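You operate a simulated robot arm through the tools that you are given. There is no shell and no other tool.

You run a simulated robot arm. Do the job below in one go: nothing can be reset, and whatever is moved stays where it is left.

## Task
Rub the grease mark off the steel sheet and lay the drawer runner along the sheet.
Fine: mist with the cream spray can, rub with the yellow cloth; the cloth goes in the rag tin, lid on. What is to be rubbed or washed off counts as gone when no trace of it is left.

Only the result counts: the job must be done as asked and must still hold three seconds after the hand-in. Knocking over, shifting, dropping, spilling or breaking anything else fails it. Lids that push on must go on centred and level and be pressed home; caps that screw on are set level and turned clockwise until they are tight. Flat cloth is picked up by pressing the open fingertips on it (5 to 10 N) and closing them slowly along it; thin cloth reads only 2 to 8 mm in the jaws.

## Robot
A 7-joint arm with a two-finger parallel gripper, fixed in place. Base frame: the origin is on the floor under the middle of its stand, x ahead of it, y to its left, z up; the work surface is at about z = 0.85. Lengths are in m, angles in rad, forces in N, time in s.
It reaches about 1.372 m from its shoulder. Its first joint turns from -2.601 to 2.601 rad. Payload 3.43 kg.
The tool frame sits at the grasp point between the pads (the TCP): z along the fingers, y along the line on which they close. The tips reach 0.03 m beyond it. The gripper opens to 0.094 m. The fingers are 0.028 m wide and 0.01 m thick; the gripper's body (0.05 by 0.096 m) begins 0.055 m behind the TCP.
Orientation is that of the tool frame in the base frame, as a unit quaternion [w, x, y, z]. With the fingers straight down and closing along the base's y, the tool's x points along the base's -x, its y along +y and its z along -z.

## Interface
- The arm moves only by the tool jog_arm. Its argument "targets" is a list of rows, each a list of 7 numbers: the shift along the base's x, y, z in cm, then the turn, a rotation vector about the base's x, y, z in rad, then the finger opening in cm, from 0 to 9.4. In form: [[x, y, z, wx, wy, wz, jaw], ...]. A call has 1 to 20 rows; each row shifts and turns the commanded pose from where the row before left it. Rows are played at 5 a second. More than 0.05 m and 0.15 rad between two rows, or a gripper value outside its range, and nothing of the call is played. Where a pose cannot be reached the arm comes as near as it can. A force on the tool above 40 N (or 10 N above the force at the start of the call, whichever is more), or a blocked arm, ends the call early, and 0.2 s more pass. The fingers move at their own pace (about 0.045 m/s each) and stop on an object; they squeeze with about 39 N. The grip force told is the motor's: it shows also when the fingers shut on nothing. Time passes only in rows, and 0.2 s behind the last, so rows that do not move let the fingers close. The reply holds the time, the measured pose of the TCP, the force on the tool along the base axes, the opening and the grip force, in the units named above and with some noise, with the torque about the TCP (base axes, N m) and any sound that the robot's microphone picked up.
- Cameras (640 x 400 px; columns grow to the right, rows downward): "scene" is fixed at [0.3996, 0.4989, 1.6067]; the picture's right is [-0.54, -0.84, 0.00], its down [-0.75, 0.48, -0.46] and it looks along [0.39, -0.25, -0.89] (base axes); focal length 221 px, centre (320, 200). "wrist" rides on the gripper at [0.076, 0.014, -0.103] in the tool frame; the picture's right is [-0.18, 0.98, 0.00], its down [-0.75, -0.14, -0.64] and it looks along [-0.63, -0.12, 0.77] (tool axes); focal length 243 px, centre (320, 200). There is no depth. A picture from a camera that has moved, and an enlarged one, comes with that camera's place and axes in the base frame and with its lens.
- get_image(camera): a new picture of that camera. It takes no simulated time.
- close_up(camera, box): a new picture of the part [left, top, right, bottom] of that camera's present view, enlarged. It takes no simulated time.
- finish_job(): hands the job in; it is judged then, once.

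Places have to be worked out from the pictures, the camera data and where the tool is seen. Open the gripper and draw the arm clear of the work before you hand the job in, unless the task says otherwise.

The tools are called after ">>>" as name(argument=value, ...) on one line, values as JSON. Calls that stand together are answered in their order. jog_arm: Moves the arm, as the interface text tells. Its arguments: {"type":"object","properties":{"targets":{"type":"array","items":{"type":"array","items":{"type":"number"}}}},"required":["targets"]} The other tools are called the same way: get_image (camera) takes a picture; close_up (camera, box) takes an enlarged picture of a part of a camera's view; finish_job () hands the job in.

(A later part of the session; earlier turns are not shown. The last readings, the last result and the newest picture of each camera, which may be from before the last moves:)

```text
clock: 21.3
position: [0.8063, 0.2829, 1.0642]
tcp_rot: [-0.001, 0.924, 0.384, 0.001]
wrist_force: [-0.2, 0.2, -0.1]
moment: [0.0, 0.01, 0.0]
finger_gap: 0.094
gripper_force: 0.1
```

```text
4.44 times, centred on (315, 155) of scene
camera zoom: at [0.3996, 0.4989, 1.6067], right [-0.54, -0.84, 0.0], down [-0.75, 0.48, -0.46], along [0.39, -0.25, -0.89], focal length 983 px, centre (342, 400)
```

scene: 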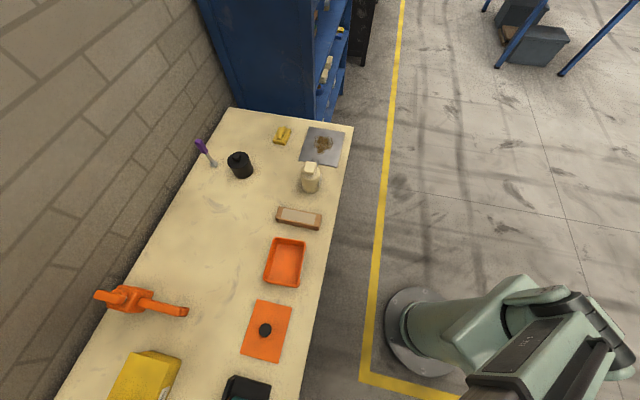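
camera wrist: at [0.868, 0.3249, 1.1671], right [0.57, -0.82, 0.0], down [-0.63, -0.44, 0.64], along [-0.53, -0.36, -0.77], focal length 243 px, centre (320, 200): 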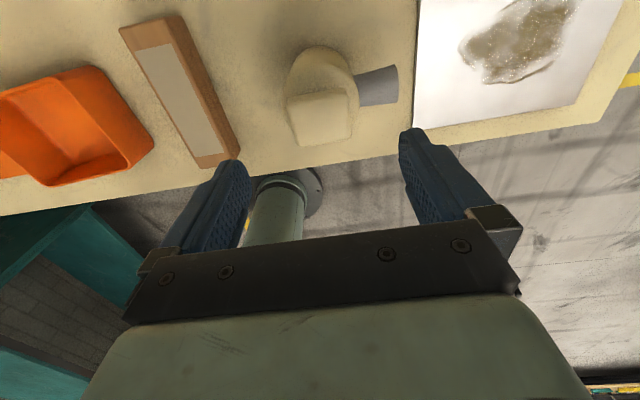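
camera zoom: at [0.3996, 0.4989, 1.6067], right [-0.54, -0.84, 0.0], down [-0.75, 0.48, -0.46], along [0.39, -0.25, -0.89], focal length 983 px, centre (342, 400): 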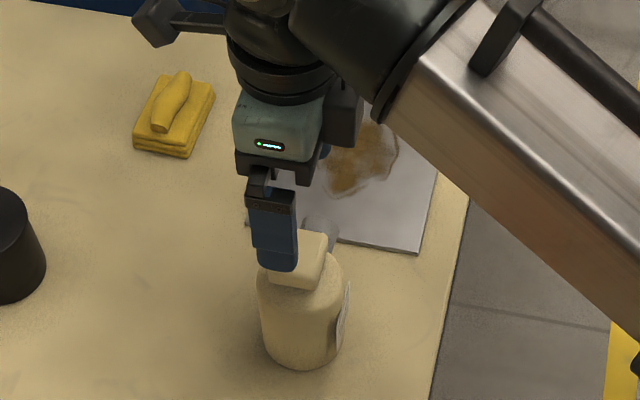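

Alignment is good: the button's top face is centred under the TCP within a couple of millimetres. I close the fingers and come down to just above the button.

>>> jog_arm(targets=[[0, 0, 0, 0, 0, 0, 0], [0, 0, 0, 0, 0, 0, 0], [0, 0, 0, 0, 0, 0, 0], [0, 0, 0, 0, 0, 0, 0], [0, 0, 0, 0, 0, 0, 0], [0, 0, -1.5, 0, 0, 0, 0], [0, 0, -2, 0, 0, 0, 0], [0, 0, -1.5, 0, 0, 0, 0], [0, 0, 0, 0, 0, 0, 0]])

>>> close_up(camera="scene", box=[270, 110, 360, 200])

>>> get_image(camera="wrist")

```text
clock: 23.3
position: [0.804, 0.2802, 1.0153]
tcp_rot: [0.0, 0.924, 0.383, 0.0]
wrist_force: [0.3, -0.3, 0.5]
moment: [-0.01, 0.03, 0.03]
finger_gap: 0.0
gripper_force: 33.2
```

```text
4.44 times, centred on (315, 155) of scene
camera zoom: at [0.3996, 0.4989, 1.6067], right [-0.54, -0.84, 0.0], down [-0.75, 0.48, -0.46], along [0.39, -0.25, -0.89], focal length 983 px, centre (342, 400)
```

zoom: 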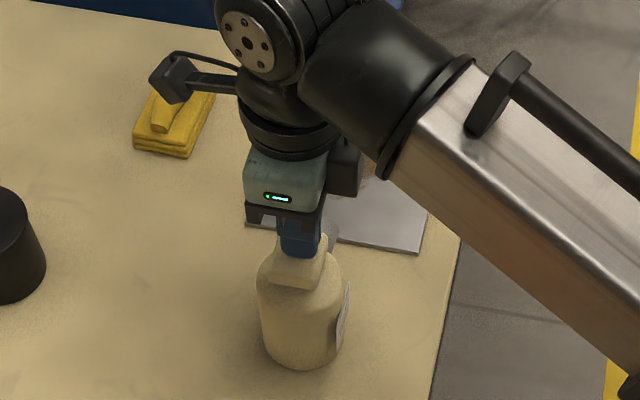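

```text
taken
camera wrist: at [0.8667, 0.3233, 1.1183], right [0.57, -0.82, 0.0], down [-0.63, -0.44, 0.64], along [-0.53, -0.36, -0.77], focal length 243 px, centre (320, 200)
```

wrist: 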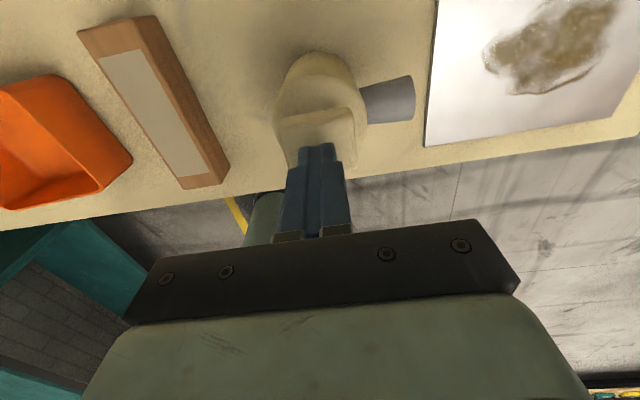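

The fingertips hover over the middle of the button. I press down in small steps, watching the force.

>>> jog_arm(targets=[[0, 0, -0.4, 0, 0, 0, 0], [0, 0, -0.4, 0, 0, 0, 0], [0, 0, -0.3, 0, 0, 0, 0], [0, 0, -0.2, 0, 0, 0, 0]])

>>> get_image(camera="wrist")

```text
clock: 24.3
position: [0.8054, 0.2824, 1.004]
tcp_rot: [0.0, 0.923, 0.385, 0.001]
wrist_force: [-1.7, 0.8, 3.6]
moment: [0.0, 0.08, -0.02]
finger_gap: 0.0
gripper_force: 33.1
heard: click
```

```text
taken
camera wrist: at [0.8681, 0.3242, 1.1067], right [0.57, -0.82, 0.0], down [-0.63, -0.44, 0.64], along [-0.53, -0.36, -0.77], focal length 243 px, centre (320, 200)
```

wrist: 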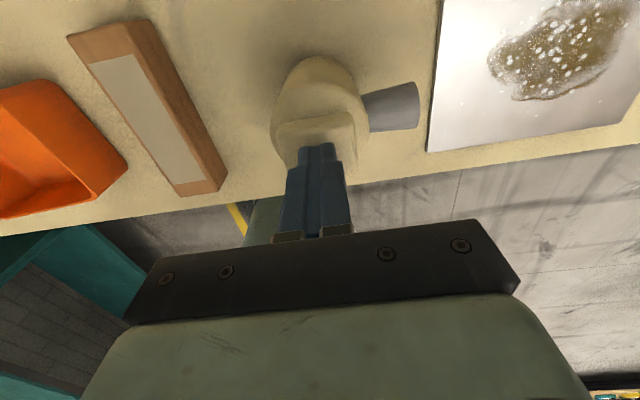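

A click was heard and droplets now sit on the grease mark – the can works in place. I zoom in to check the coverage.

>>> close_up(camera="wrist", box=[420, 0, 640, 150])

>>> close_up(camera="scene", box=[270, 110, 360, 200])

```text
2.67 times, centred on (530, 75) of wrist
camera zoom: at [0.8681, 0.3242, 1.1067], right [0.57, -0.82, 0.0], down [-0.63, -0.44, 0.64], along [-0.53, -0.36, -0.77], focal length 647 px, centre (-240, 533)
```

zoom: 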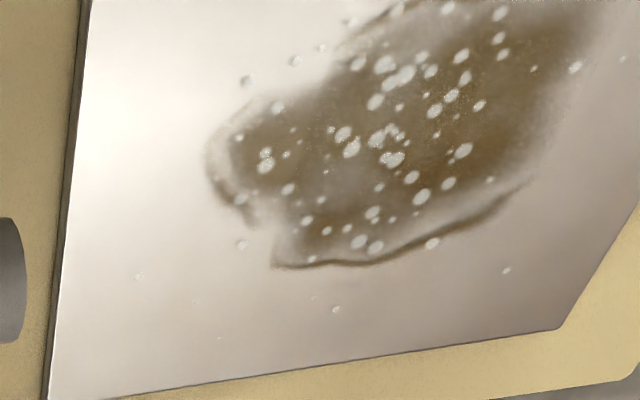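

```text
4.44 times, centred on (315, 155) of scene
camera zoom: at [0.3996, 0.4989, 1.6067], right [-0.54, -0.84, 0.0], down [-0.75, 0.48, -0.46], along [0.39, -0.25, -0.89], focal length 983 px, centre (342, 400)
```

zoom: 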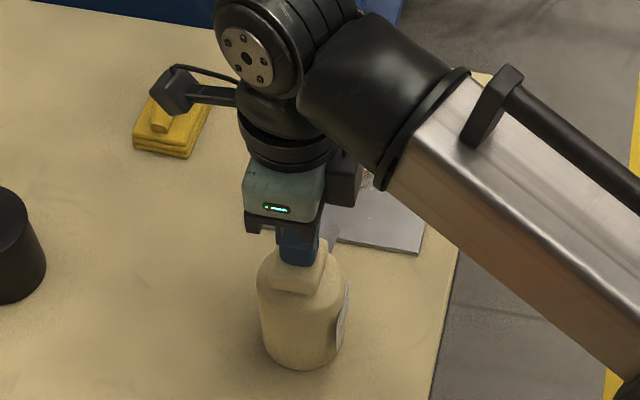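

Droplets cover the whole mark. I release the button, lift straight up, and then turn back to yaw −45° while moving toward the cloth.

>>> jog_arm(targets=[[0, 0, 0.5, 0, 0, 0, 0], [0, 0, 1.5, 0, 0, 0, 0], [0, 0, 2.5, 0, 0, 0, 0], [0, 0, 3, 0, 0, 0, 0], [0, 0, 3, 0, 0, 0, 0], [1.5, 0.3, 1, 0, 0, 0.14, 0], [2.5, 0.3, 1, 0, 0, 0.14, 0], [2.5, 0.3, 0, 0, 0, 0.14, 0], [2.5, 0.3, 0, 0, 0, 0.14, 0], [2.5, 0.3, 0, 0, 0, 0.14, 0], [2.5, 0.3, 0, 0, 0, 0.14, 0], [2.5, 0, 0, 0, 0, 0.14, 9.4], [2.5, 0, 0, 0, 0, 0.14, 9.4], [0, 0, 0, 0, 0, 0.14, 9.4], [0, 0, 0, 0, 0, 0.14, 9.4], [0, 0, 0, 0, 0, 0.14, 9.4], [0, 0, 0, 0, 0, 0.03, 9.4]])

>>> get_image(camera="wrist")

>>> get_image(camera="scene")

```text
clock: 27.9
position: [0.9966, 0.3004, 1.1274]
tcp_rot: [-0.001, 0.381, 0.925, 0.001]
wrist_force: [-0.2, 0.2, 0.5]
moment: [0.04, 0.0, -0.02]
finger_gap: 0.0942
gripper_force: 0.0
```

```text
taken
camera wrist: at [0.9514, 0.3621, 1.2306], right [0.82, 0.57, 0.0], down [0.44, -0.63, 0.64], along [0.36, -0.53, -0.77], focal length 243 px, centre (320, 200)
```

wrist: 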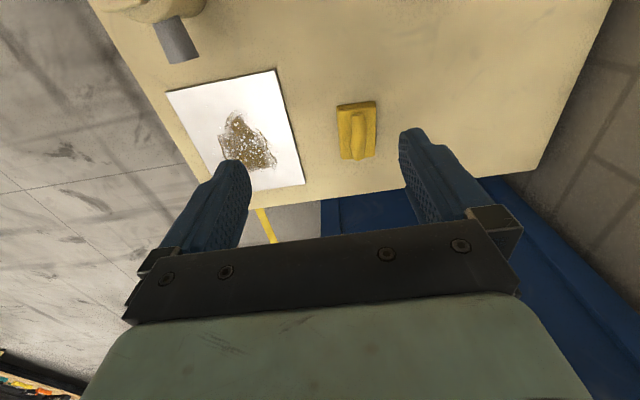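

```text
taken
```

scene: 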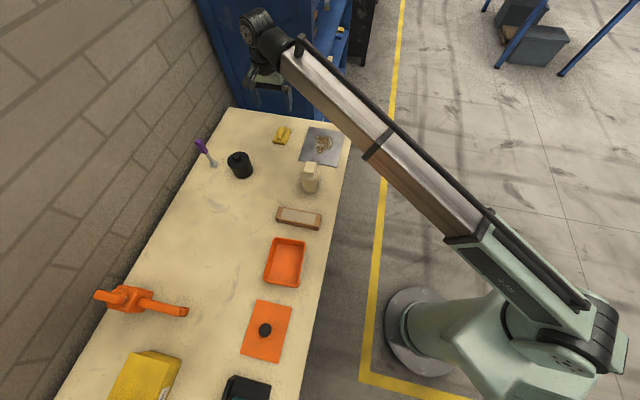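

The can still stands in place. I zoom in on the cloth and on the mark.

>>> close_up(camera="wrist", box=[310, 80, 410, 180])

>>> close_up(camera="wrist", box=[150, 50, 320, 200])

>>> close_up(camera="scene", box=[260, 115, 360, 180])

```text
4.00 times, centred on (360, 130) of wrist
camera zoom: at [0.9514, 0.3621, 1.2306], right [0.82, 0.57, 0.0], down [0.44, -0.63, 0.64], along [0.36, -0.53, -0.77], focal length 970 px, centre (160, 480)
```

zoom: 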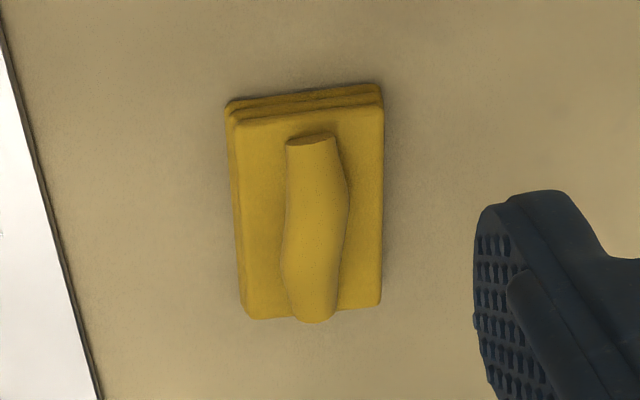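

```text
2.67 times, centred on (235, 125) of wrist
camera zoom: at [0.9514, 0.3621, 1.2306], right [0.82, 0.57, 0.0], down [0.44, -0.63, 0.64], along [0.36, -0.53, -0.77], focal length 647 px, centre (547, 400)
```

zoom: 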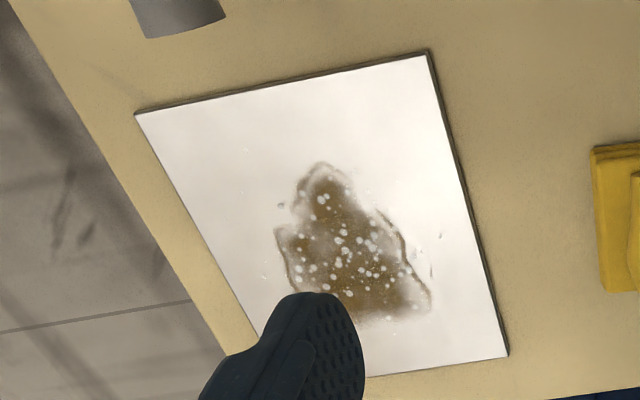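

```text
6.15 times, centred on (310, 148) of scene
camera zoom: at [0.3996, 0.4989, 1.6067], right [-0.54, -0.84, 0.0], down [-0.75, 0.48, -0.46], along [0.39, -0.25, -0.89], focal length 1361 px, centre (382, 523)
```

zoom: 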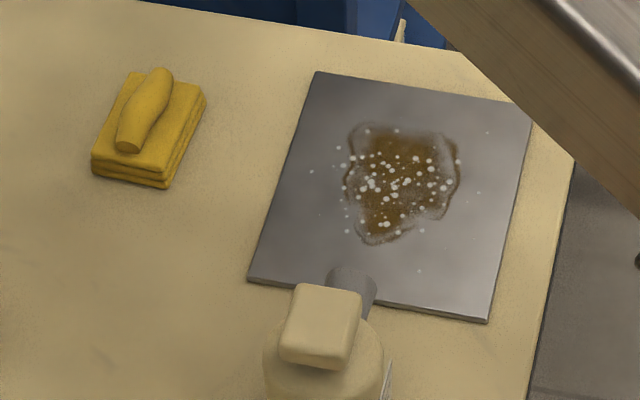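

The cloth is a folded pad with a raised roll along its length (about −50° heading), centred near (1.090, 0.259). I go above it, align the jaws across the roll and set the opening to about 4.5 cm.

>>> jog_arm(targets=[[1.5, -0.6, -1.5, 0, 0, -0.04, 4.5], [1.6, -0.7, -2.5, 0, 0, -0.045, 4.5], [1.6, -0.7, -2.5, 0, 0, 0, 4.5], [1.6, -0.7, -2.5, 0, 0, 0, 4.5], [1.6, -0.7, -2.5, 0, 0, 0, 4.5], [1.4, -0.7, -2.5, 0, 0, 0, 4.5], [0, 0, 0, 0, 0, 0, 4.5]])

>>> get_image(camera="wrist")

```text
clock: 29.5
position: [1.0891, 0.2562, 0.9849]
tcp_rot: [0.0, 0.422, 0.907, 0.0]
wrist_force: [-1.0, 0.1, 0.4]
moment: [-0.01, -0.01, 0.02]
finger_gap: 0.0449
gripper_force: 0.0
```

```text
taken
camera wrist: at [1.0512, 0.3229, 1.088], right [0.87, 0.49, 0.0], down [0.38, -0.67, 0.64], along [0.32, -0.56, -0.77], focal length 243 px, centre (320, 200)
```

wrist: 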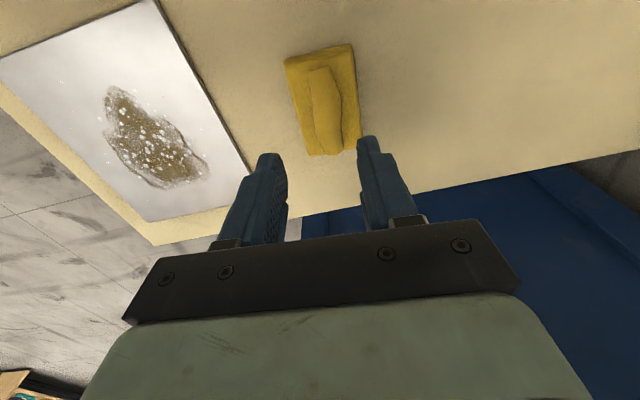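

The roll lies centred between the fingers and aligned. I descend to just above the pad, then feel for contact in small steps.

>>> jog_arm(targets=[[0, 0, -2, 0, 0, 0, 4.2], [0, 0, -2, 0, 0, 0, 4.2], [0, 0, -2, 0, 0, 0, 4.2], [0, 0, -0.7, 0, 0, 0, 4.2], [0, 0, 0, 0, 0, 0, 4.2]])

>>> jog_arm(targets=[[0, 0, -0.3, 0, 0, 0, 4.2], [0, 0, 0, 0, 0, 0, 4.2]])

>>> jog_arm(targets=[[0, 0, -0.3, 0, 0, 0, 4.2], [0, 0, 0, 0, 0, 0, 4.2]])

>>> get_image(camera="wrist")

>>> close_up(camera="scene", box=[240, 100, 340, 170])

```text
clock: 30.7
position: [1.0904, 0.2574, 0.9209]
tcp_rot: [-0.001, 0.421, 0.907, 0.0]
wrist_force: [0.3, 0.1, -0.2]
moment: [0.02, 0.0, 0.01]
finger_gap: 0.0421
gripper_force: 0.1
```

```text
clock: 31.3
position: [1.0893, 0.2594, 0.9184]
tcp_rot: [0.0, 0.42, 0.907, 0.001]
wrist_force: [-0.1, 0.6, 0.6]
moment: [-0.03, 0.0, 0.02]
finger_gap: 0.0419
gripper_force: 0.0
```

```text
clock: 31.9
position: [1.0894, 0.2591, 0.9152]
tcp_rot: [-0.001, 0.421, 0.907, 0.001]
wrist_force: [0.9, -0.2, -0.4]
moment: [-0.01, -0.01, -0.01]
finger_gap: 0.0417
gripper_force: 0.1
```

```text
taken
camera wrist: at [1.0506, 0.3249, 1.0179], right [0.87, 0.49, 0.0], down [0.38, -0.67, 0.64], along [0.32, -0.56, -0.77], focal length 243 px, centre (320, 200)
```

wrist: 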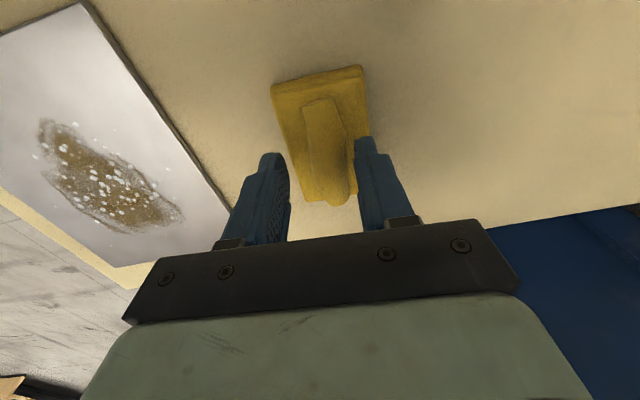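

```text
5.71 times, centred on (290, 135) of scene
camera zoom: at [0.3996, 0.4989, 1.6067], right [-0.54, -0.84, 0.0], down [-0.75, 0.48, -0.46], along [0.39, -0.25, -0.89], focal length 1264 px, centre (491, 571)
```

zoom: 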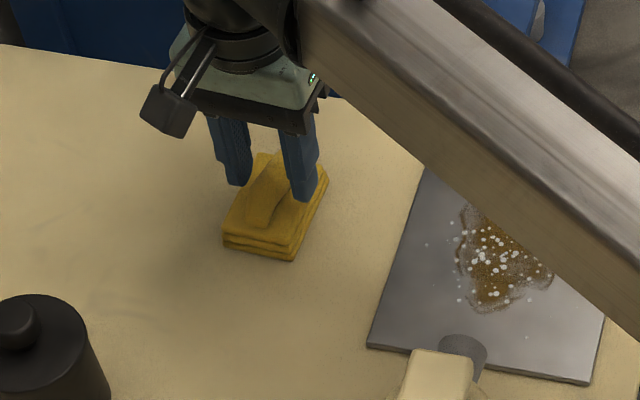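

No contact yet (tips at about 0.885). The roll sits a few mm toward the right finger, so I shift slightly and keep feeling downward.

>>> jog_arm(targets=[[0.2, 0.17, -0.3, 0, 0, 0, 4.2], [0, 0, 0, 0, 0, 0, 4.2]])

>>> jog_arm(targets=[[0, 0, -0.3, 0, 0, 0, 4.2], [0, 0, 0, 0, 0, 0, 4.2]])

>>> jog_arm(targets=[[0, 0, -0.3, 0, 0, 0, 4.2], [0, 0, 0, 0, 0, 0, 4.2]])

>>> jog_arm(targets=[[0, 0, -0.2, 0, 0, 0, 4.2], [0, 0, 0, 0, 0, 0, 4.2]])

```text
clock: 32.5
position: [1.0908, 0.2597, 0.9142]
tcp_rot: [0.0, 0.421, 0.907, 0.001]
wrist_force: [-1.0, -0.4, 0.4]
moment: [0.01, -0.02, 0.01]
finger_gap: 0.0418
gripper_force: 0.0
```

```text
clock: 33.1
position: [1.0917, 0.2607, 0.9094]
tcp_rot: [-0.001, 0.421, 0.907, 0.0]
wrist_force: [-0.6, -0.4, -0.6]
moment: [0.01, -0.01, 0.01]
finger_gap: 0.0419
gripper_force: 0.1
```

```text
clock: 33.7
position: [1.0899, 0.261, 0.9063]
tcp_rot: [0.0, 0.421, 0.907, 0.0]
wrist_force: [0.1, 0.0, -0.5]
moment: [-0.02, 0.02, 0.02]
finger_gap: 0.0422
gripper_force: 0.1
```

```text
clock: 34.3
position: [1.0918, 0.2608, 0.9056]
tcp_rot: [-0.001, 0.422, 0.907, -0.001]
wrist_force: [-0.2, -1.2, 0.0]
moment: [-0.02, -0.04, 0.03]
finger_gap: 0.042
gripper_force: 0.0
```

Still no contact force (tips ≈ 0.875). I continue down in 2 mm steps.

>>> jog_arm(targets=[[0, 0, -0.2, 0, 0, 0, 4.2], [0, 0, 0, 0, 0, 0, 4.2]])

>>> jog_arm(targets=[[0, 0, -0.2, 0, 0, 0, 4.2], [0, 0, 0, 0, 0, 0, 4.2]])

>>> jog_arm(targets=[[0, 0, -0.2, 0, 0, 0, 4.2], [0, 0, 0, 0, 0, 0, 4.2]])

>>> get_image(camera="wrist")

```text
clock: 34.9
position: [1.0909, 0.259, 0.903]
tcp_rot: [0.0, 0.421, 0.907, 0.0]
wrist_force: [0.5, 0.5, 0.3]
moment: [0.04, 0.01, 0.02]
finger_gap: 0.0422
gripper_force: 0.1
```

```text
clock: 35.5
position: [1.0911, 0.2608, 0.9007]
tcp_rot: [-0.001, 0.421, 0.907, 0.0]
wrist_force: [-1.5, -0.6, 7.2]
moment: [-0.03, 0.02, 0.01]
finger_gap: 0.0422
gripper_force: 0.0
```

```text
clock: 36.1
position: [1.0905, 0.2602, 0.9005]
tcp_rot: [-0.001, 0.422, 0.907, 0.002]
wrist_force: [2.7, 0.5, 22.0]
moment: [-0.07, 0.0, -0.01]
finger_gap: 0.0418
gripper_force: 0.0
```

```text
taken
camera wrist: at [1.0517, 0.326, 1.0036], right [0.87, 0.49, 0.0], down [0.38, -0.67, 0.64], along [0.32, -0.56, -0.77], focal length 243 px, centre (320, 200)
```

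wrist: 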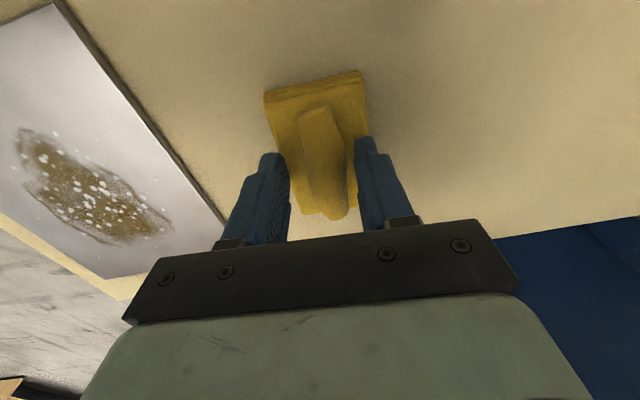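

Contact at TCP z ≈ 0.901; the last step overshot to 22 N. I ease back up 2 mm to about 7 N and then close slowly on the roll.

>>> jog_arm(targets=[[0, 0, 0.2, 0, 0, 0, 4.2], [0, 0, 0, 0, 0, 0, 4.2]])

>>> jog_arm(targets=[[0, 0, 0, 0, 0, 0, 3.8], [0, 0, 0, 0, 0, 0, 3.4], [0, 0, 0, 0, 0, 0, 3.0], [0, 0, 0, 0, 0, 0, 2.6], [0, 0, 0, 0, 0, 0, 2.2], [0, 0, 0, 0, 0, 0, 1.8], [0, 0, 0, 0, 0, 0, 1.4], [0, 0, 0, 0, 0, 0, 1.0], [0, 0, 0, 0, 0, 0, 0.6], [0, 0, 0, 0, 0, 0, 0.2], [0, 0, 0, 0, 0, 0, 0], [0, 0, 0, 0, 0, 0, 0]])

>>> get_image(camera="wrist")

```text
clock: 36.7
position: [1.0897, 0.2592, 0.9005]
tcp_rot: [-0.001, 0.421, 0.907, 0.0]
wrist_force: [4.9, 2.0, 15.1]
moment: [0.01, -0.2, 0.01]
finger_gap: 0.0422
gripper_force: 0.1
```

```text
clock: 39.3
position: [1.0904, 0.2603, 0.9011]
tcp_rot: [0.0, 0.421, 0.907, 0.0]
wrist_force: [2.4, 2.4, 14.3]
moment: [-0.02, -0.19, 0.36]
finger_gap: 0.0212
gripper_force: 39.3
```

```text
taken
camera wrist: at [1.0514, 0.3257, 1.0038], right [0.87, 0.49, 0.0], down [0.38, -0.67, 0.64], along [0.32, -0.56, -0.77], focal length 243 px, centre (320, 200)
```

wrist: 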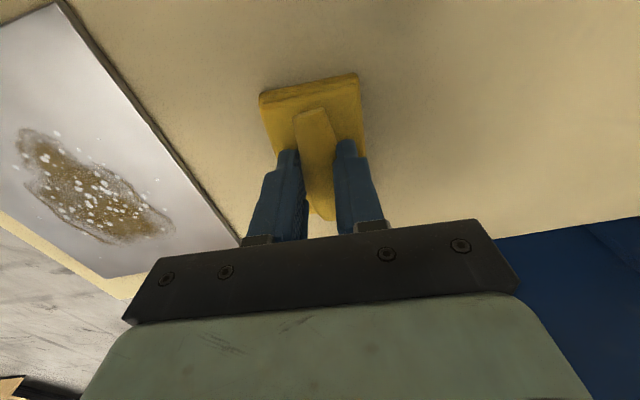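

The jaws hold the roll at 2.1 cm opening with 39 N. I lift and check that the cloth comes along.

>>> jog_arm(targets=[[0, 0, 0.5, 0, 0, 0, 0], [0, 0, 1, 0, 0, 0, 0], [0, 0, 2, 0, 0, 0, 0], [0, 0, 2.5, 0, 0, 0, 0], [0, 0, 2, 0, 0, 0, 0]])

>>> get_image(camera="wrist")

>>> close_up(camera="scene", box=[230, 60, 350, 170])

```text
clock: 40.5
position: [1.0938, 0.26, 0.9798]
tcp_rot: [-0.002, 0.421, 0.907, 0.0]
wrist_force: [-0.1, 0.0, -0.5]
moment: [-0.02, 0.02, -0.02]
finger_gap: 0.0211
gripper_force: 39.2
```

```text
taken
camera wrist: at [1.0543, 0.3261, 1.0841], right [0.87, 0.49, 0.0], down [0.38, -0.67, 0.64], along [0.32, -0.56, -0.77], focal length 243 px, centre (320, 200)
```

wrist: 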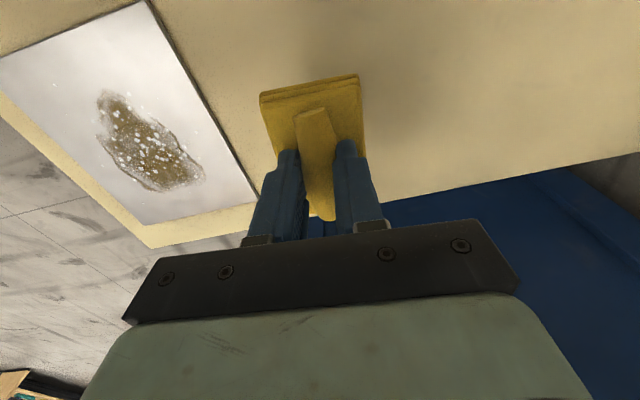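

```text
3.64 times, centred on (290, 115) of scene
camera zoom: at [0.3996, 0.4989, 1.6067], right [-0.54, -0.84, 0.0], down [-0.75, 0.48, -0.46], along [0.39, -0.25, -0.89], focal length 804 px, centre (429, 509)
```

zoom: 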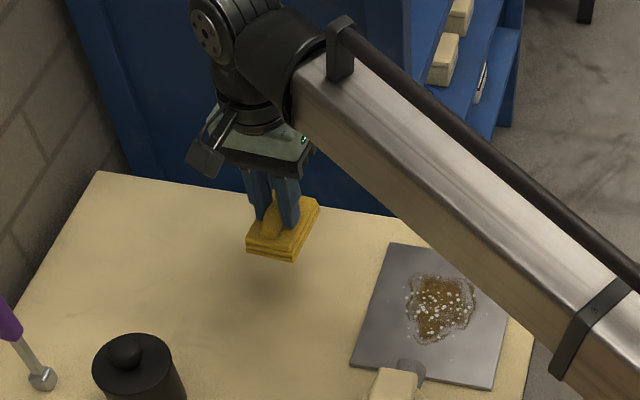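

The cloth is firmly held. The mark spans roughly the sheet's middle, centred near (0.960, 0.124), and the sheet sides run at 45°. I align the pad to −45° and move above the mark.

>>> jog_arm(targets=[[-1.4, -1.3, 0, 0, 0, 0.04, 0], [-2.8, -2.67, 0, 0, 0, 0.045, 0], [-2.8, -2.67, 0, 0, 0, 0, 0], [-2.8, -2.67, 0, 0, 0, 0, 0], [-2.8, -2.67, 0, 0, 0, 0, 0], [-1.4, -1.35, 0, 0, 0, 0, 0], [0, 0, 0, 0, 0, 0, 0]])

>>> get_image(camera="wrist")

>>> close_up(camera="scene", box=[250, 80, 370, 200])

```text
clock: 42.1
position: [0.9473, 0.1253, 0.979]
tcp_rot: [-0.002, 0.381, 0.924, 0.001]
wrist_force: [0.7, 0.0, -1.2]
moment: [-0.01, -0.02, 0.03]
finger_gap: 0.021
gripper_force: 38.9
```

```text
taken
camera wrist: at [0.9038, 0.1882, 1.0817], right [0.82, 0.57, 0.0], down [0.44, -0.63, 0.64], along [0.36, -0.53, -0.77], focal length 243 px, centre (320, 200)
```

wrist: 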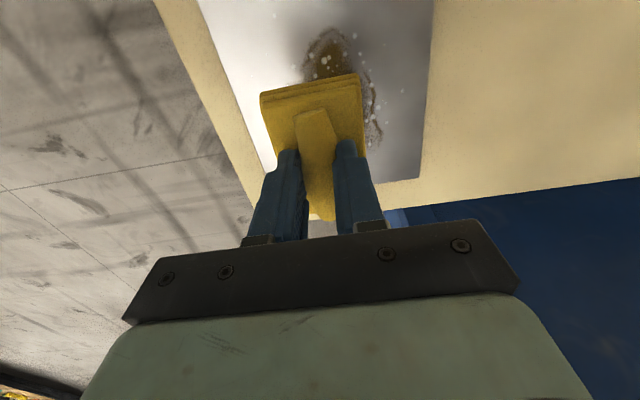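

```text
3.33 times, centred on (310, 140) of scene
camera zoom: at [0.3996, 0.4989, 1.6067], right [-0.54, -0.84, 0.0], down [-0.75, 0.48, -0.46], along [0.39, -0.25, -0.89], focal length 737 px, centre (353, 400)
```

zoom: 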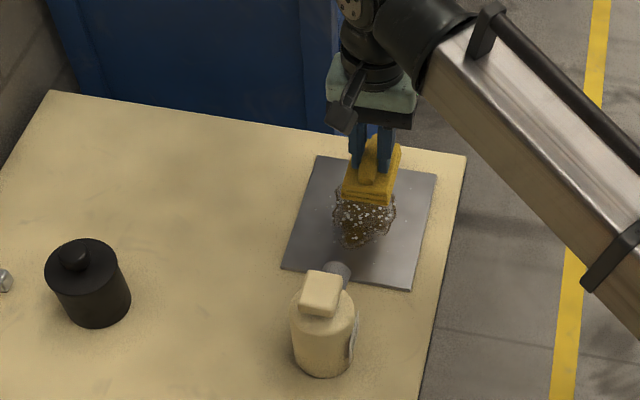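

The cloth hovers over the mark. I lower toward the sheet and feel for contact.

>>> jog_arm(targets=[[0, 0, -1.5, 0, 0, 0, 0], [0, 0, -2, 0, 0, 0, 0], [0, 0, -2, 0, 0, 0, 0], [0, 0, -0.8, 0, 0, 0, 0], [0, 0, 0, 0, 0, 0, 0]])

>>> jog_arm(targets=[[0, 0, -0.3, 0, 0, 0, 0], [0, 0, 0, 0, 0, 0, 0]])

>>> jog_arm(targets=[[0, 0, -0.3, 0, 0, 0, 0], [0, 0, 0, 0, 0, 0, 0]])

```text
clock: 43.3
position: [0.9495, 0.1285, 0.9169]
tcp_rot: [-0.001, 0.382, 0.924, 0.0]
wrist_force: [0.3, -0.5, -0.7]
moment: [0.0, 0.01, 0.01]
finger_gap: 0.0208
gripper_force: 38.7
```

```text
clock: 43.9
position: [0.9489, 0.1273, 0.913]
tcp_rot: [-0.001, 0.381, 0.924, 0.001]
wrist_force: [0.7, 0.3, -0.8]
moment: [-0.02, -0.02, -0.01]
finger_gap: 0.021
gripper_force: 38.9
```

```text
clock: 44.5
position: [0.9505, 0.1275, 0.9093]
tcp_rot: [-0.001, 0.382, 0.924, 0.0]
wrist_force: [-0.4, 0.5, -2.1]
moment: [-0.03, -0.02, -0.01]
finger_gap: 0.0211
gripper_force: 39.0
```

No contact yet; I go on in 2 mm steps.

>>> jog_arm(targets=[[0, 0, -0.2, 0, 0, 0, 0], [0, 0, 0, 0, 0, 0, 0]])

>>> jog_arm(targets=[[0, 0, -0.2, 0, 0, 0, 0], [0, 0, 0, 0, 0, 0, 0]])

```text
clock: 45.1
position: [0.9509, 0.1268, 0.9075]
tcp_rot: [-0.001, 0.382, 0.924, 0.0]
wrist_force: [0.9, -0.5, -1.7]
moment: [-0.05, 0.01, -0.04]
finger_gap: 0.0211
gripper_force: 39.1
```

```text
clock: 45.7
position: [0.9513, 0.1268, 0.9064]
tcp_rot: [-0.001, 0.382, 0.924, 0.0]
wrist_force: [-0.8, 1.3, 7.0]
moment: [-0.1, -0.1, -0.01]
finger_gap: 0.0211
gripper_force: 39.0
```

Light contact of about 7 N. I begin rubbing with strokes along the sheet, first through the centre and then stepping toward the wall side.

>>> jog_arm(targets=[[0.7, -0.7, 0, 0, 0, 0, 0], [1.41, -1.41, 0, 0, 0, 0, 0], [1.41, -1.41, 0, 0, 0, 0, 0], [-1.41, 1.41, 0, 0, 0, 0, 0], [-1.41, 1.41, 0, 0, 0, 0, 0], [-1.41, 1.41, 0, 0, 0, 0, 0], [-1.41, 1.41, 0, 0, 0, 0, 0], [-1.41, 1.41, 0, 0, 0, 0, 0], [1.06, 1.06, 0, 0, 0, 0, 0], [1.41, -1.41, 0, 0, 0, 0, 0], [1.41, -1.41, 0, 0, 0, 0, 0], [1.41, -1.41, 0, 0, 0, 0, 0], [1.41, -1.41, 0, 0, 0, 0, 0], [1.41, -1.41, 0, 0, 0, 0, 0]])

>>> get_image(camera="wrist")

>>> close_up(camera="scene", box=[250, 80, 370, 200])

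```text
clock: 48.7
position: [0.997, 0.1021, 0.9078]
tcp_rot: [-0.001, 0.382, 0.924, 0.001]
wrist_force: [-6.5, 7.0, 21.1]
moment: [0.17, 0.26, -0.07]
finger_gap: 0.0207
gripper_force: 39.2
```

```text
taken
camera wrist: at [0.9525, 0.1655, 1.0098], right [0.82, 0.57, 0.0], down [0.44, -0.63, 0.64], along [0.36, -0.53, -0.77], focal length 243 px, centre (320, 200)
```

wrist: 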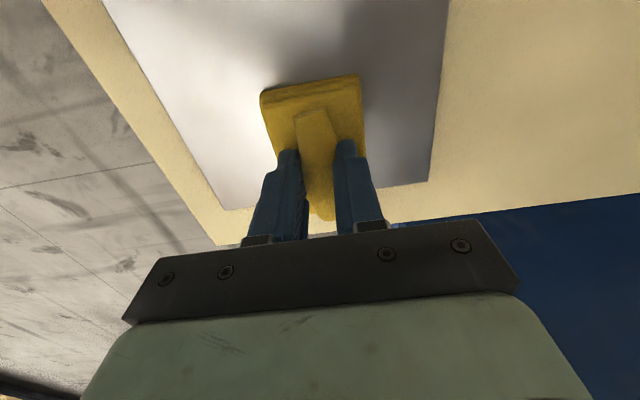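

```text
3.33 times, centred on (310, 140) of scene
camera zoom: at [0.3996, 0.4989, 1.6067], right [-0.54, -0.84, 0.0], down [-0.75, 0.48, -0.46], along [0.39, -0.25, -0.89], focal length 737 px, centre (353, 400)
```

zoom: 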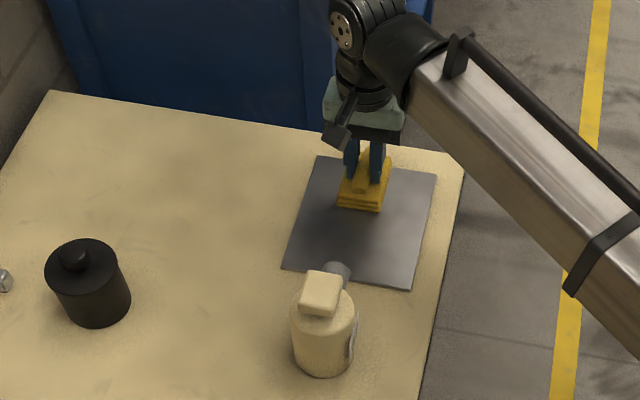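

The mark looks almost gone already and the sheet hasn't shifted. I zoom in to check for residue before continuing.

>>> close_up(camera="scene", box=[295, 120, 355, 170])

>>> close_up(camera="wrist", box=[100, 0, 460, 220])

```text
8.00 times, centred on (325, 145) of scene
camera zoom: at [0.3996, 0.4989, 1.6067], right [-0.54, -0.84, 0.0], down [-0.75, 0.48, -0.46], along [0.39, -0.25, -0.89], focal length 1770 px, centre (280, 640)
```

zoom: 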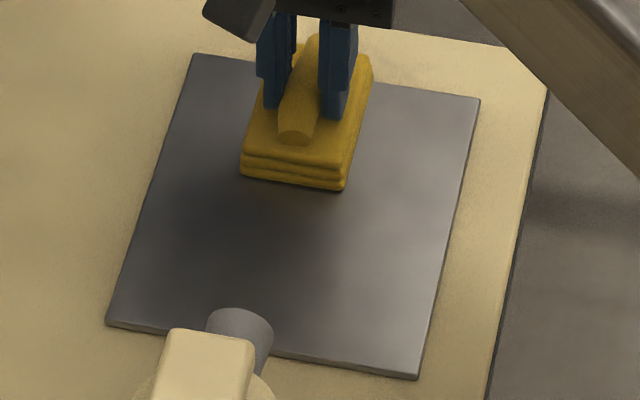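

```text
1.78 times, centred on (280, 110) of wrist
camera zoom: at [0.9525, 0.1655, 1.0098], right [0.82, 0.57, 0.0], down [0.44, -0.63, 0.64], along [0.36, -0.53, -0.77], focal length 431 px, centre (391, 360)
```

zoom: 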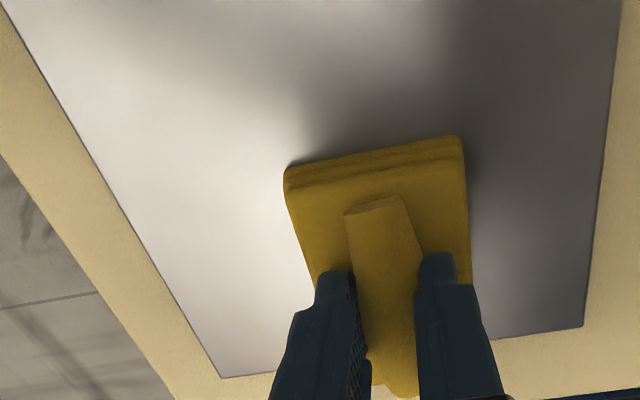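

It already looks clean, but to be sure no trace remains at the rims I make further strokes on the wall side and then the robot side of where the mark was.

>>> jog_arm(targets=[[1.06, 1.06, 0.05, 0, 0, 0, 0], [-1.41, 1.41, 0, 0, 0, 0, 0], [-1.41, 1.41, 0, 0, 0, 0, 0], [-1.41, 1.41, 0, 0, 0, 0, 0], [-1.41, 1.41, 0, 0, 0, 0, 0], [-1.41, 1.41, 0, 0, 0, 0, 0], [-1.35, -1.35, 0, 0, 0, 0, 0], [-1.35, -1.35, 0, 0, 0, 0, 0], [-1.35, -1.35, 0, 0, 0, 0, 0], [1.41, -1.41, 0, 0, 0, 0, 0], [1.41, -1.41, 0, 0, 0, 0, 0], [1.41, -1.41, 0, 0, 0, 0, 0], [1.41, -1.41, 0, 0, 0, 0, 0], [1.41, -1.41, 0, 0, 0, 0, 0], [-1.06, -1.06, 0, 0, 0, 0, 0], [-1.41, 1.41, 0, 0, 0, 0, 0], [-1.41, 1.41, 0, 0, 0, 0, 0], [-1.41, 1.41, 0, 0, 0, 0, 0], [-1.41, 1.41, 0, 0, 0, 0, 0], [-1.41, 1.41, 0, 0, 0, 0, 0]])

>>> close_up(camera="scene", box=[295, 120, 355, 170])

>>> get_image(camera="wrist")

```text
clock: 52.9
position: [0.8869, 0.131, 0.907]
tcp_rot: [-0.001, 0.383, 0.924, 0.0]
wrist_force: [-0.9, -0.7, 1.8]
moment: [-0.1, -0.03, -0.01]
finger_gap: 0.021
gripper_force: 38.8
```

```text
8.00 times, centred on (325, 145) of scene
camera zoom: at [0.3996, 0.4989, 1.6067], right [-0.54, -0.84, 0.0], down [-0.75, 0.48, -0.46], along [0.39, -0.25, -0.89], focal length 1770 px, centre (280, 640)
```

zoom: 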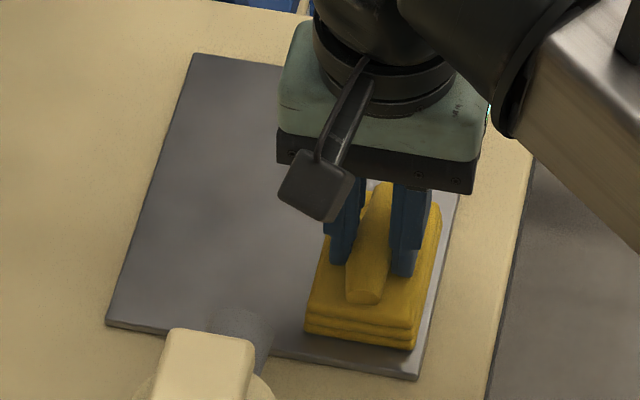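

```text
taken
camera wrist: at [0.8424, 0.1944, 1.0099], right [0.82, 0.57, 0.0], down [0.43, -0.63, 0.64], along [0.36, -0.53, -0.77], focal length 243 px, centre (320, 200)
```

wrist: 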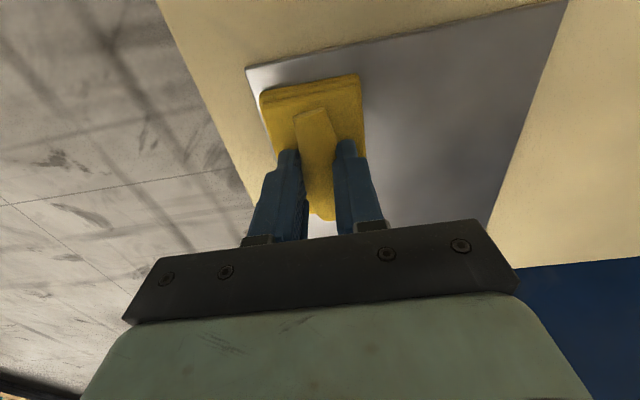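

The sheet looks clean. I lift the cloth well clear to inspect the whole surface unobstructed.

>>> jog_arm(targets=[[0, 0, 1, 0, 0, 0, 0], [0, 0, 2, 0, 0, 0, 0], [0, 0, 3, 0, 0, 0, 0], [0, 0, 3.5, 0, 0, 0, 0], [-1, 1.5, 3.5, 0, 0, 0, 0], [-1, 1.5, 3, 0, 0, 0, 0], [-2, 3, 1, 0, 0, 0, 0], [-2.5, 3.5, 0, 0, 0, 0, 0], [-2.5, 3.5, 0, 0, 0, 0, 0], [-2.5, 3.5, 0, 0, 0, 0, 0]])

>>> close_up(camera="scene", box=[295, 120, 355, 170])

>>> get_image(camera="wrist")

```text
clock: 55.1
position: [0.7699, 0.297, 1.0771]
tcp_rot: [0.0, 0.383, 0.924, 0.0]
wrist_force: [-0.5, -0.6, -1.0]
moment: [0.03, 0.01, -0.01]
finger_gap: 0.0208
gripper_force: 38.6
```

```text
8.00 times, centred on (325, 145) of scene
camera zoom: at [0.3996, 0.4989, 1.6067], right [-0.54, -0.84, 0.0], down [-0.75, 0.48, -0.46], along [0.39, -0.25, -0.89], focal length 1770 px, centre (280, 640)
```

zoom: 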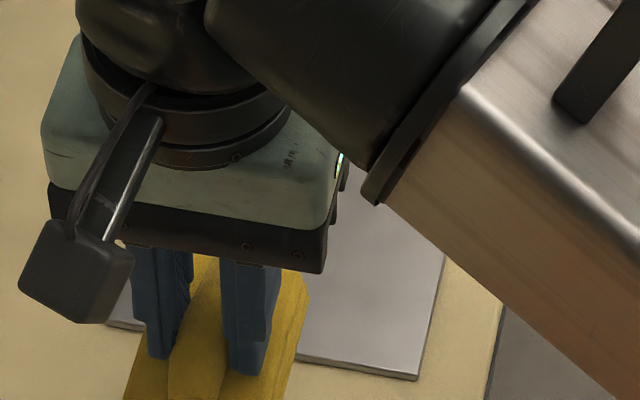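

```text
taken
camera wrist: at [0.7257, 0.3593, 1.1807], right [0.82, 0.57, 0.0], down [0.44, -0.63, 0.64], along [0.36, -0.53, -0.77], focal length 243 px, centre (320, 200)
```

wrist: 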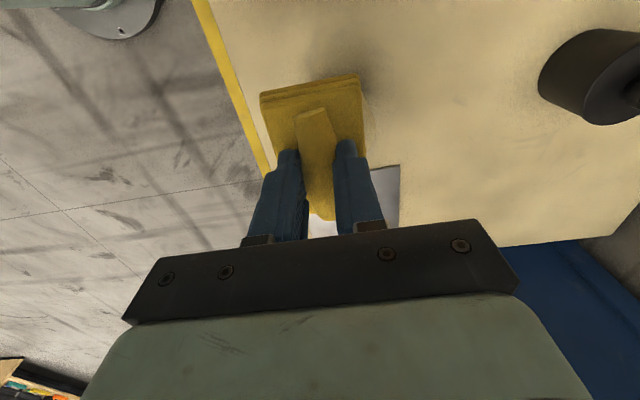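

The arm blocks the view here. I carry the cloth on toward the orange tin and then check the sheet from the scene camera.

>>> jog_arm(targets=[[-2, 2.5, 0, 0, 0, 0, 0], [-2.5, 3, 0, 0, 0, 0, 0], [-2.5, 3, 0, 0, 0, 0, 0], [-2.5, 3, 0, 0, 0, 0, 0], [-2.5, 3, 0, 0, 0, 0, 0], [-2.3, 3, 0, 0, 0, 0, 0], [0, 0, 0, 0, 0, 0, 0]])

>>> close_up(camera="scene", box=[295, 120, 355, 170])

>>> get_image(camera="wrist")

>>> get_image(camera="scene")

```text
clock: 56.7
position: [0.6263, 0.4744, 1.0775]
tcp_rot: [0.0, 0.382, 0.924, 0.0]
wrist_force: [0.1, -0.2, -0.6]
moment: [-0.02, 0.01, 0.01]
finger_gap: 0.0211
gripper_force: 38.5
```

```text
8.00 times, centred on (325, 145) of scene
camera zoom: at [0.3996, 0.4989, 1.6067], right [-0.54, -0.84, 0.0], down [-0.75, 0.48, -0.46], along [0.39, -0.25, -0.89], focal length 1770 px, centre (280, 640)
```

zoom: 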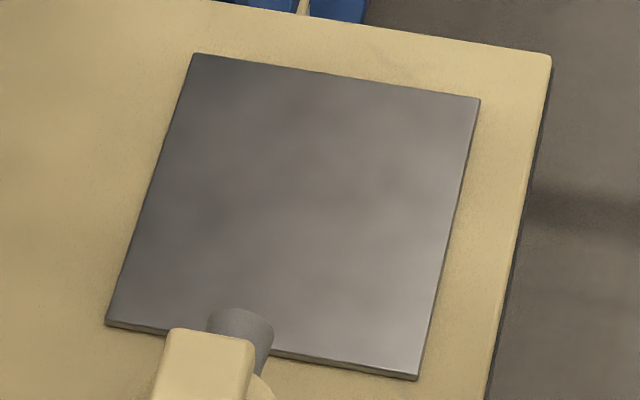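

```text
taken
camera wrist: at [0.582, 0.5364, 1.1813], right [0.82, 0.57, 0.0], down [0.43, -0.63, 0.64], along [0.36, -0.53, -0.77], focal length 243 px, centre (320, 200)
```

wrist: 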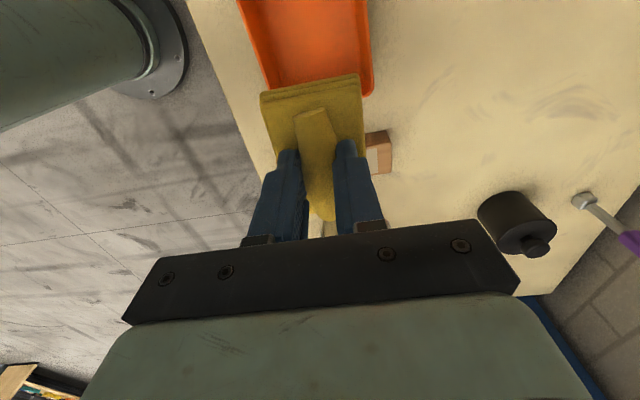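

```text
taken
```

scene: 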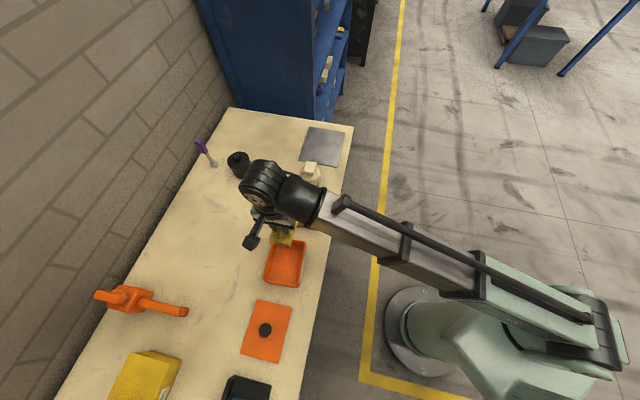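

The sheet is spotless. Before binning the cloth I want to read the full label on the orange tin, so I swing to the robot side with the cloth in hand.

>>> jog_arm(targets=[[-2.5, 1.8, 1, 0, 0, 0.13, 0], [-3.3, 2.3, 1, 0, 0, 0.14, 0], [-3.3, 2.3, 0.5, 0, 0, 0.14, 0], [-3.3, 2.3, 0, 0, 0, 0.14, 0], [-3.3, 2.3, 0, 0, 0, 0.14, 0], [-3.3, 2.3, 0, 0, 0, 0.14, 0], [-3.3, 2.3, 0, 0, 0, 0.14, 0], [-3.3, 2.3, 0, 0, 0, 0.1, 0]])

>>> get_image(camera="wrist")

```text
clock: 58.5
position: [0.371, 0.6486, 1.1031]
tcp_rot: [-0.001, -0.143, 0.99, 0.0]
wrist_force: [0.1, 0.9, -0.3]
moment: [0.02, -0.02, 0.04]
finger_gap: 0.021
gripper_force: 38.9
```

```text
taken
camera wrist: at [0.2941, 0.6394, 1.205], right [-0.1, 0.99, 0.0], down [0.76, 0.08, 0.64], along [0.64, 0.06, -0.77], focal length 243 px, centre (320, 200)
```

wrist: 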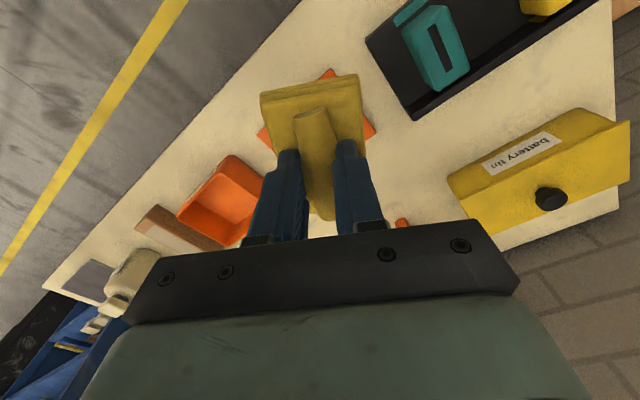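

>>> close_up(camera="wrist", box=[160, 140, 280, 250])

>>> close_up(camera="wrist", box=[30, 230, 170, 350])

```text
3.64 times, centred on (220, 195) of wrist
camera zoom: at [0.2941, 0.6394, 1.205], right [-0.1, 0.99, 0.0], down [0.76, 0.08, 0.64], along [0.64, 0.06, -0.77], focal length 882 px, centre (684, 218)
```

zoom: 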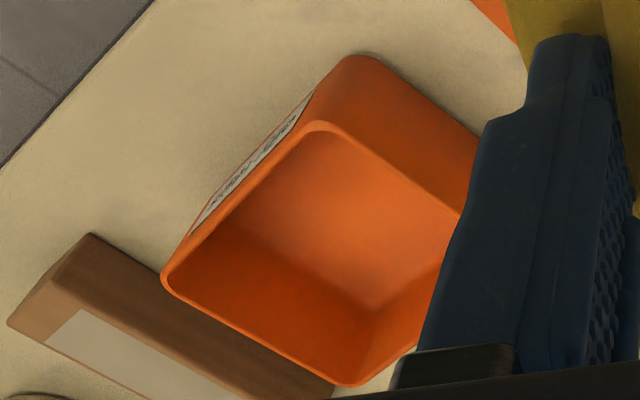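

```text
3.33 times, centred on (100, 290) of wrist
camera zoom: at [0.2941, 0.6394, 1.205], right [-0.1, 0.99, 0.0], down [0.76, 0.08, 0.64], along [0.64, 0.06, -0.77], focal length 809 px, centre (1053, -100)
```

zoom: 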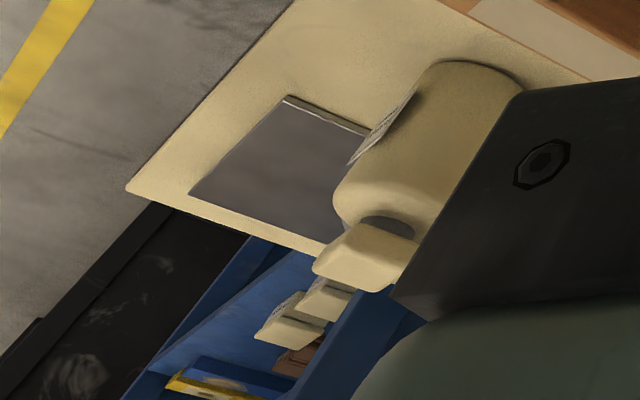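

The label is too oblique from here. I move nearer to the robot side so the camera faces it more squarely.

>>> jog_arm(targets=[[0.8, -2, 0, 0, 0, 0, 0], [1.7, -4, 0, 0, 0, 0, 0], [1.7, -4, 0, 0, 0, 0, 0], [1.7, -4, 0, 0, 0, 0, 0], [1.7, -4, 0, 0, 0, 0, 0], [1.7, -4, 0, 0, 0, 0, 0], [1.7, -4, 0, 0, 0, 0, 0], [1.5, -3.5, 0, 0, 0, 0, 0]])

>>> get_image(camera="wrist")

```text
clock: 60.3
position: [0.5052, 0.3625, 1.0761]
tcp_rot: [0.002, -0.142, 0.99, 0.002]
wrist_force: [0.0, 0.0, -1.1]
moment: [0.01, -0.03, -0.01]
finger_gap: 0.0208
gripper_force: 38.7
out of reach, approached as far as the arm can: row 5, 6, 7
```

```text
taken
camera wrist: at [0.4258, 0.3538, 1.1789], right [-0.1, 0.99, 0.0], down [0.76, 0.08, 0.65], along [0.64, 0.07, -0.76], focal length 243 px, centre (320, 200)
```

wrist: 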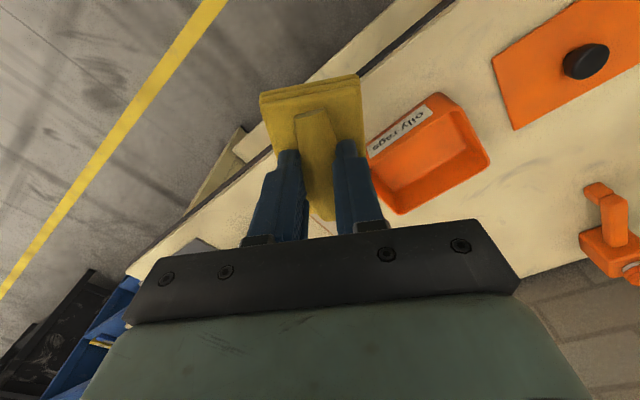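

The label reads "oily rags" – the orange tin is the rag tin. I also zoom in on the pale parts below the bench edge to be sure the runner isn't there.

>>> close_up(camera="wrist", box=[170, 0, 460, 180])

>>> close_up(camera="wrist", box=[360, 80, 500, 220])

```text
2.21 times, centred on (315, 90) of wrist
camera zoom: at [0.4258, 0.3538, 1.1789], right [-0.1, 0.99, 0.0], down [0.76, 0.08, 0.65], along [0.64, 0.07, -0.76], focal length 535 px, centre (331, 443)
```

zoom: 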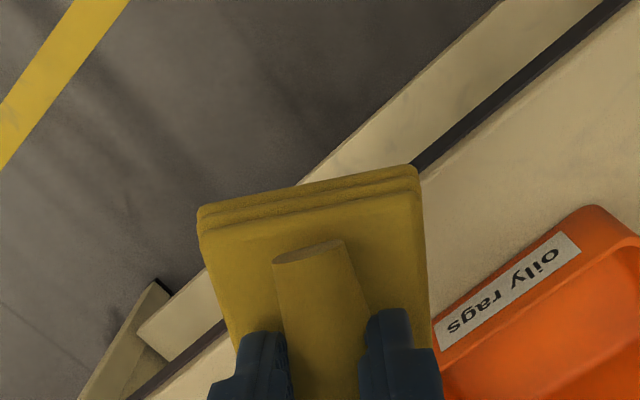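

```text
2.86 times, centred on (430, 150) of wrist
camera zoom: at [0.4258, 0.3538, 1.1789], right [-0.1, 0.99, 0.0], down [0.76, 0.08, 0.65], along [0.64, 0.07, -0.76], focal length 693 px, centre (6, 343)
```

zoom: 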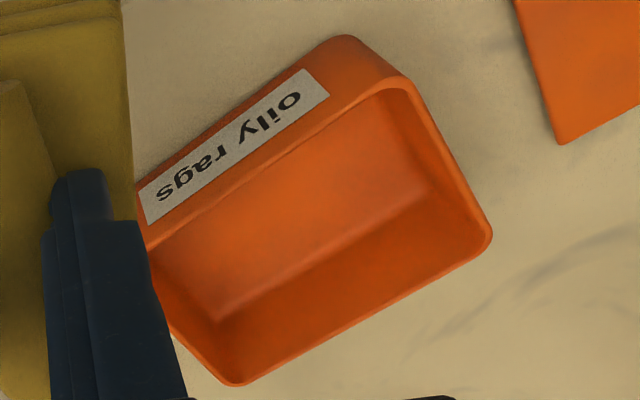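

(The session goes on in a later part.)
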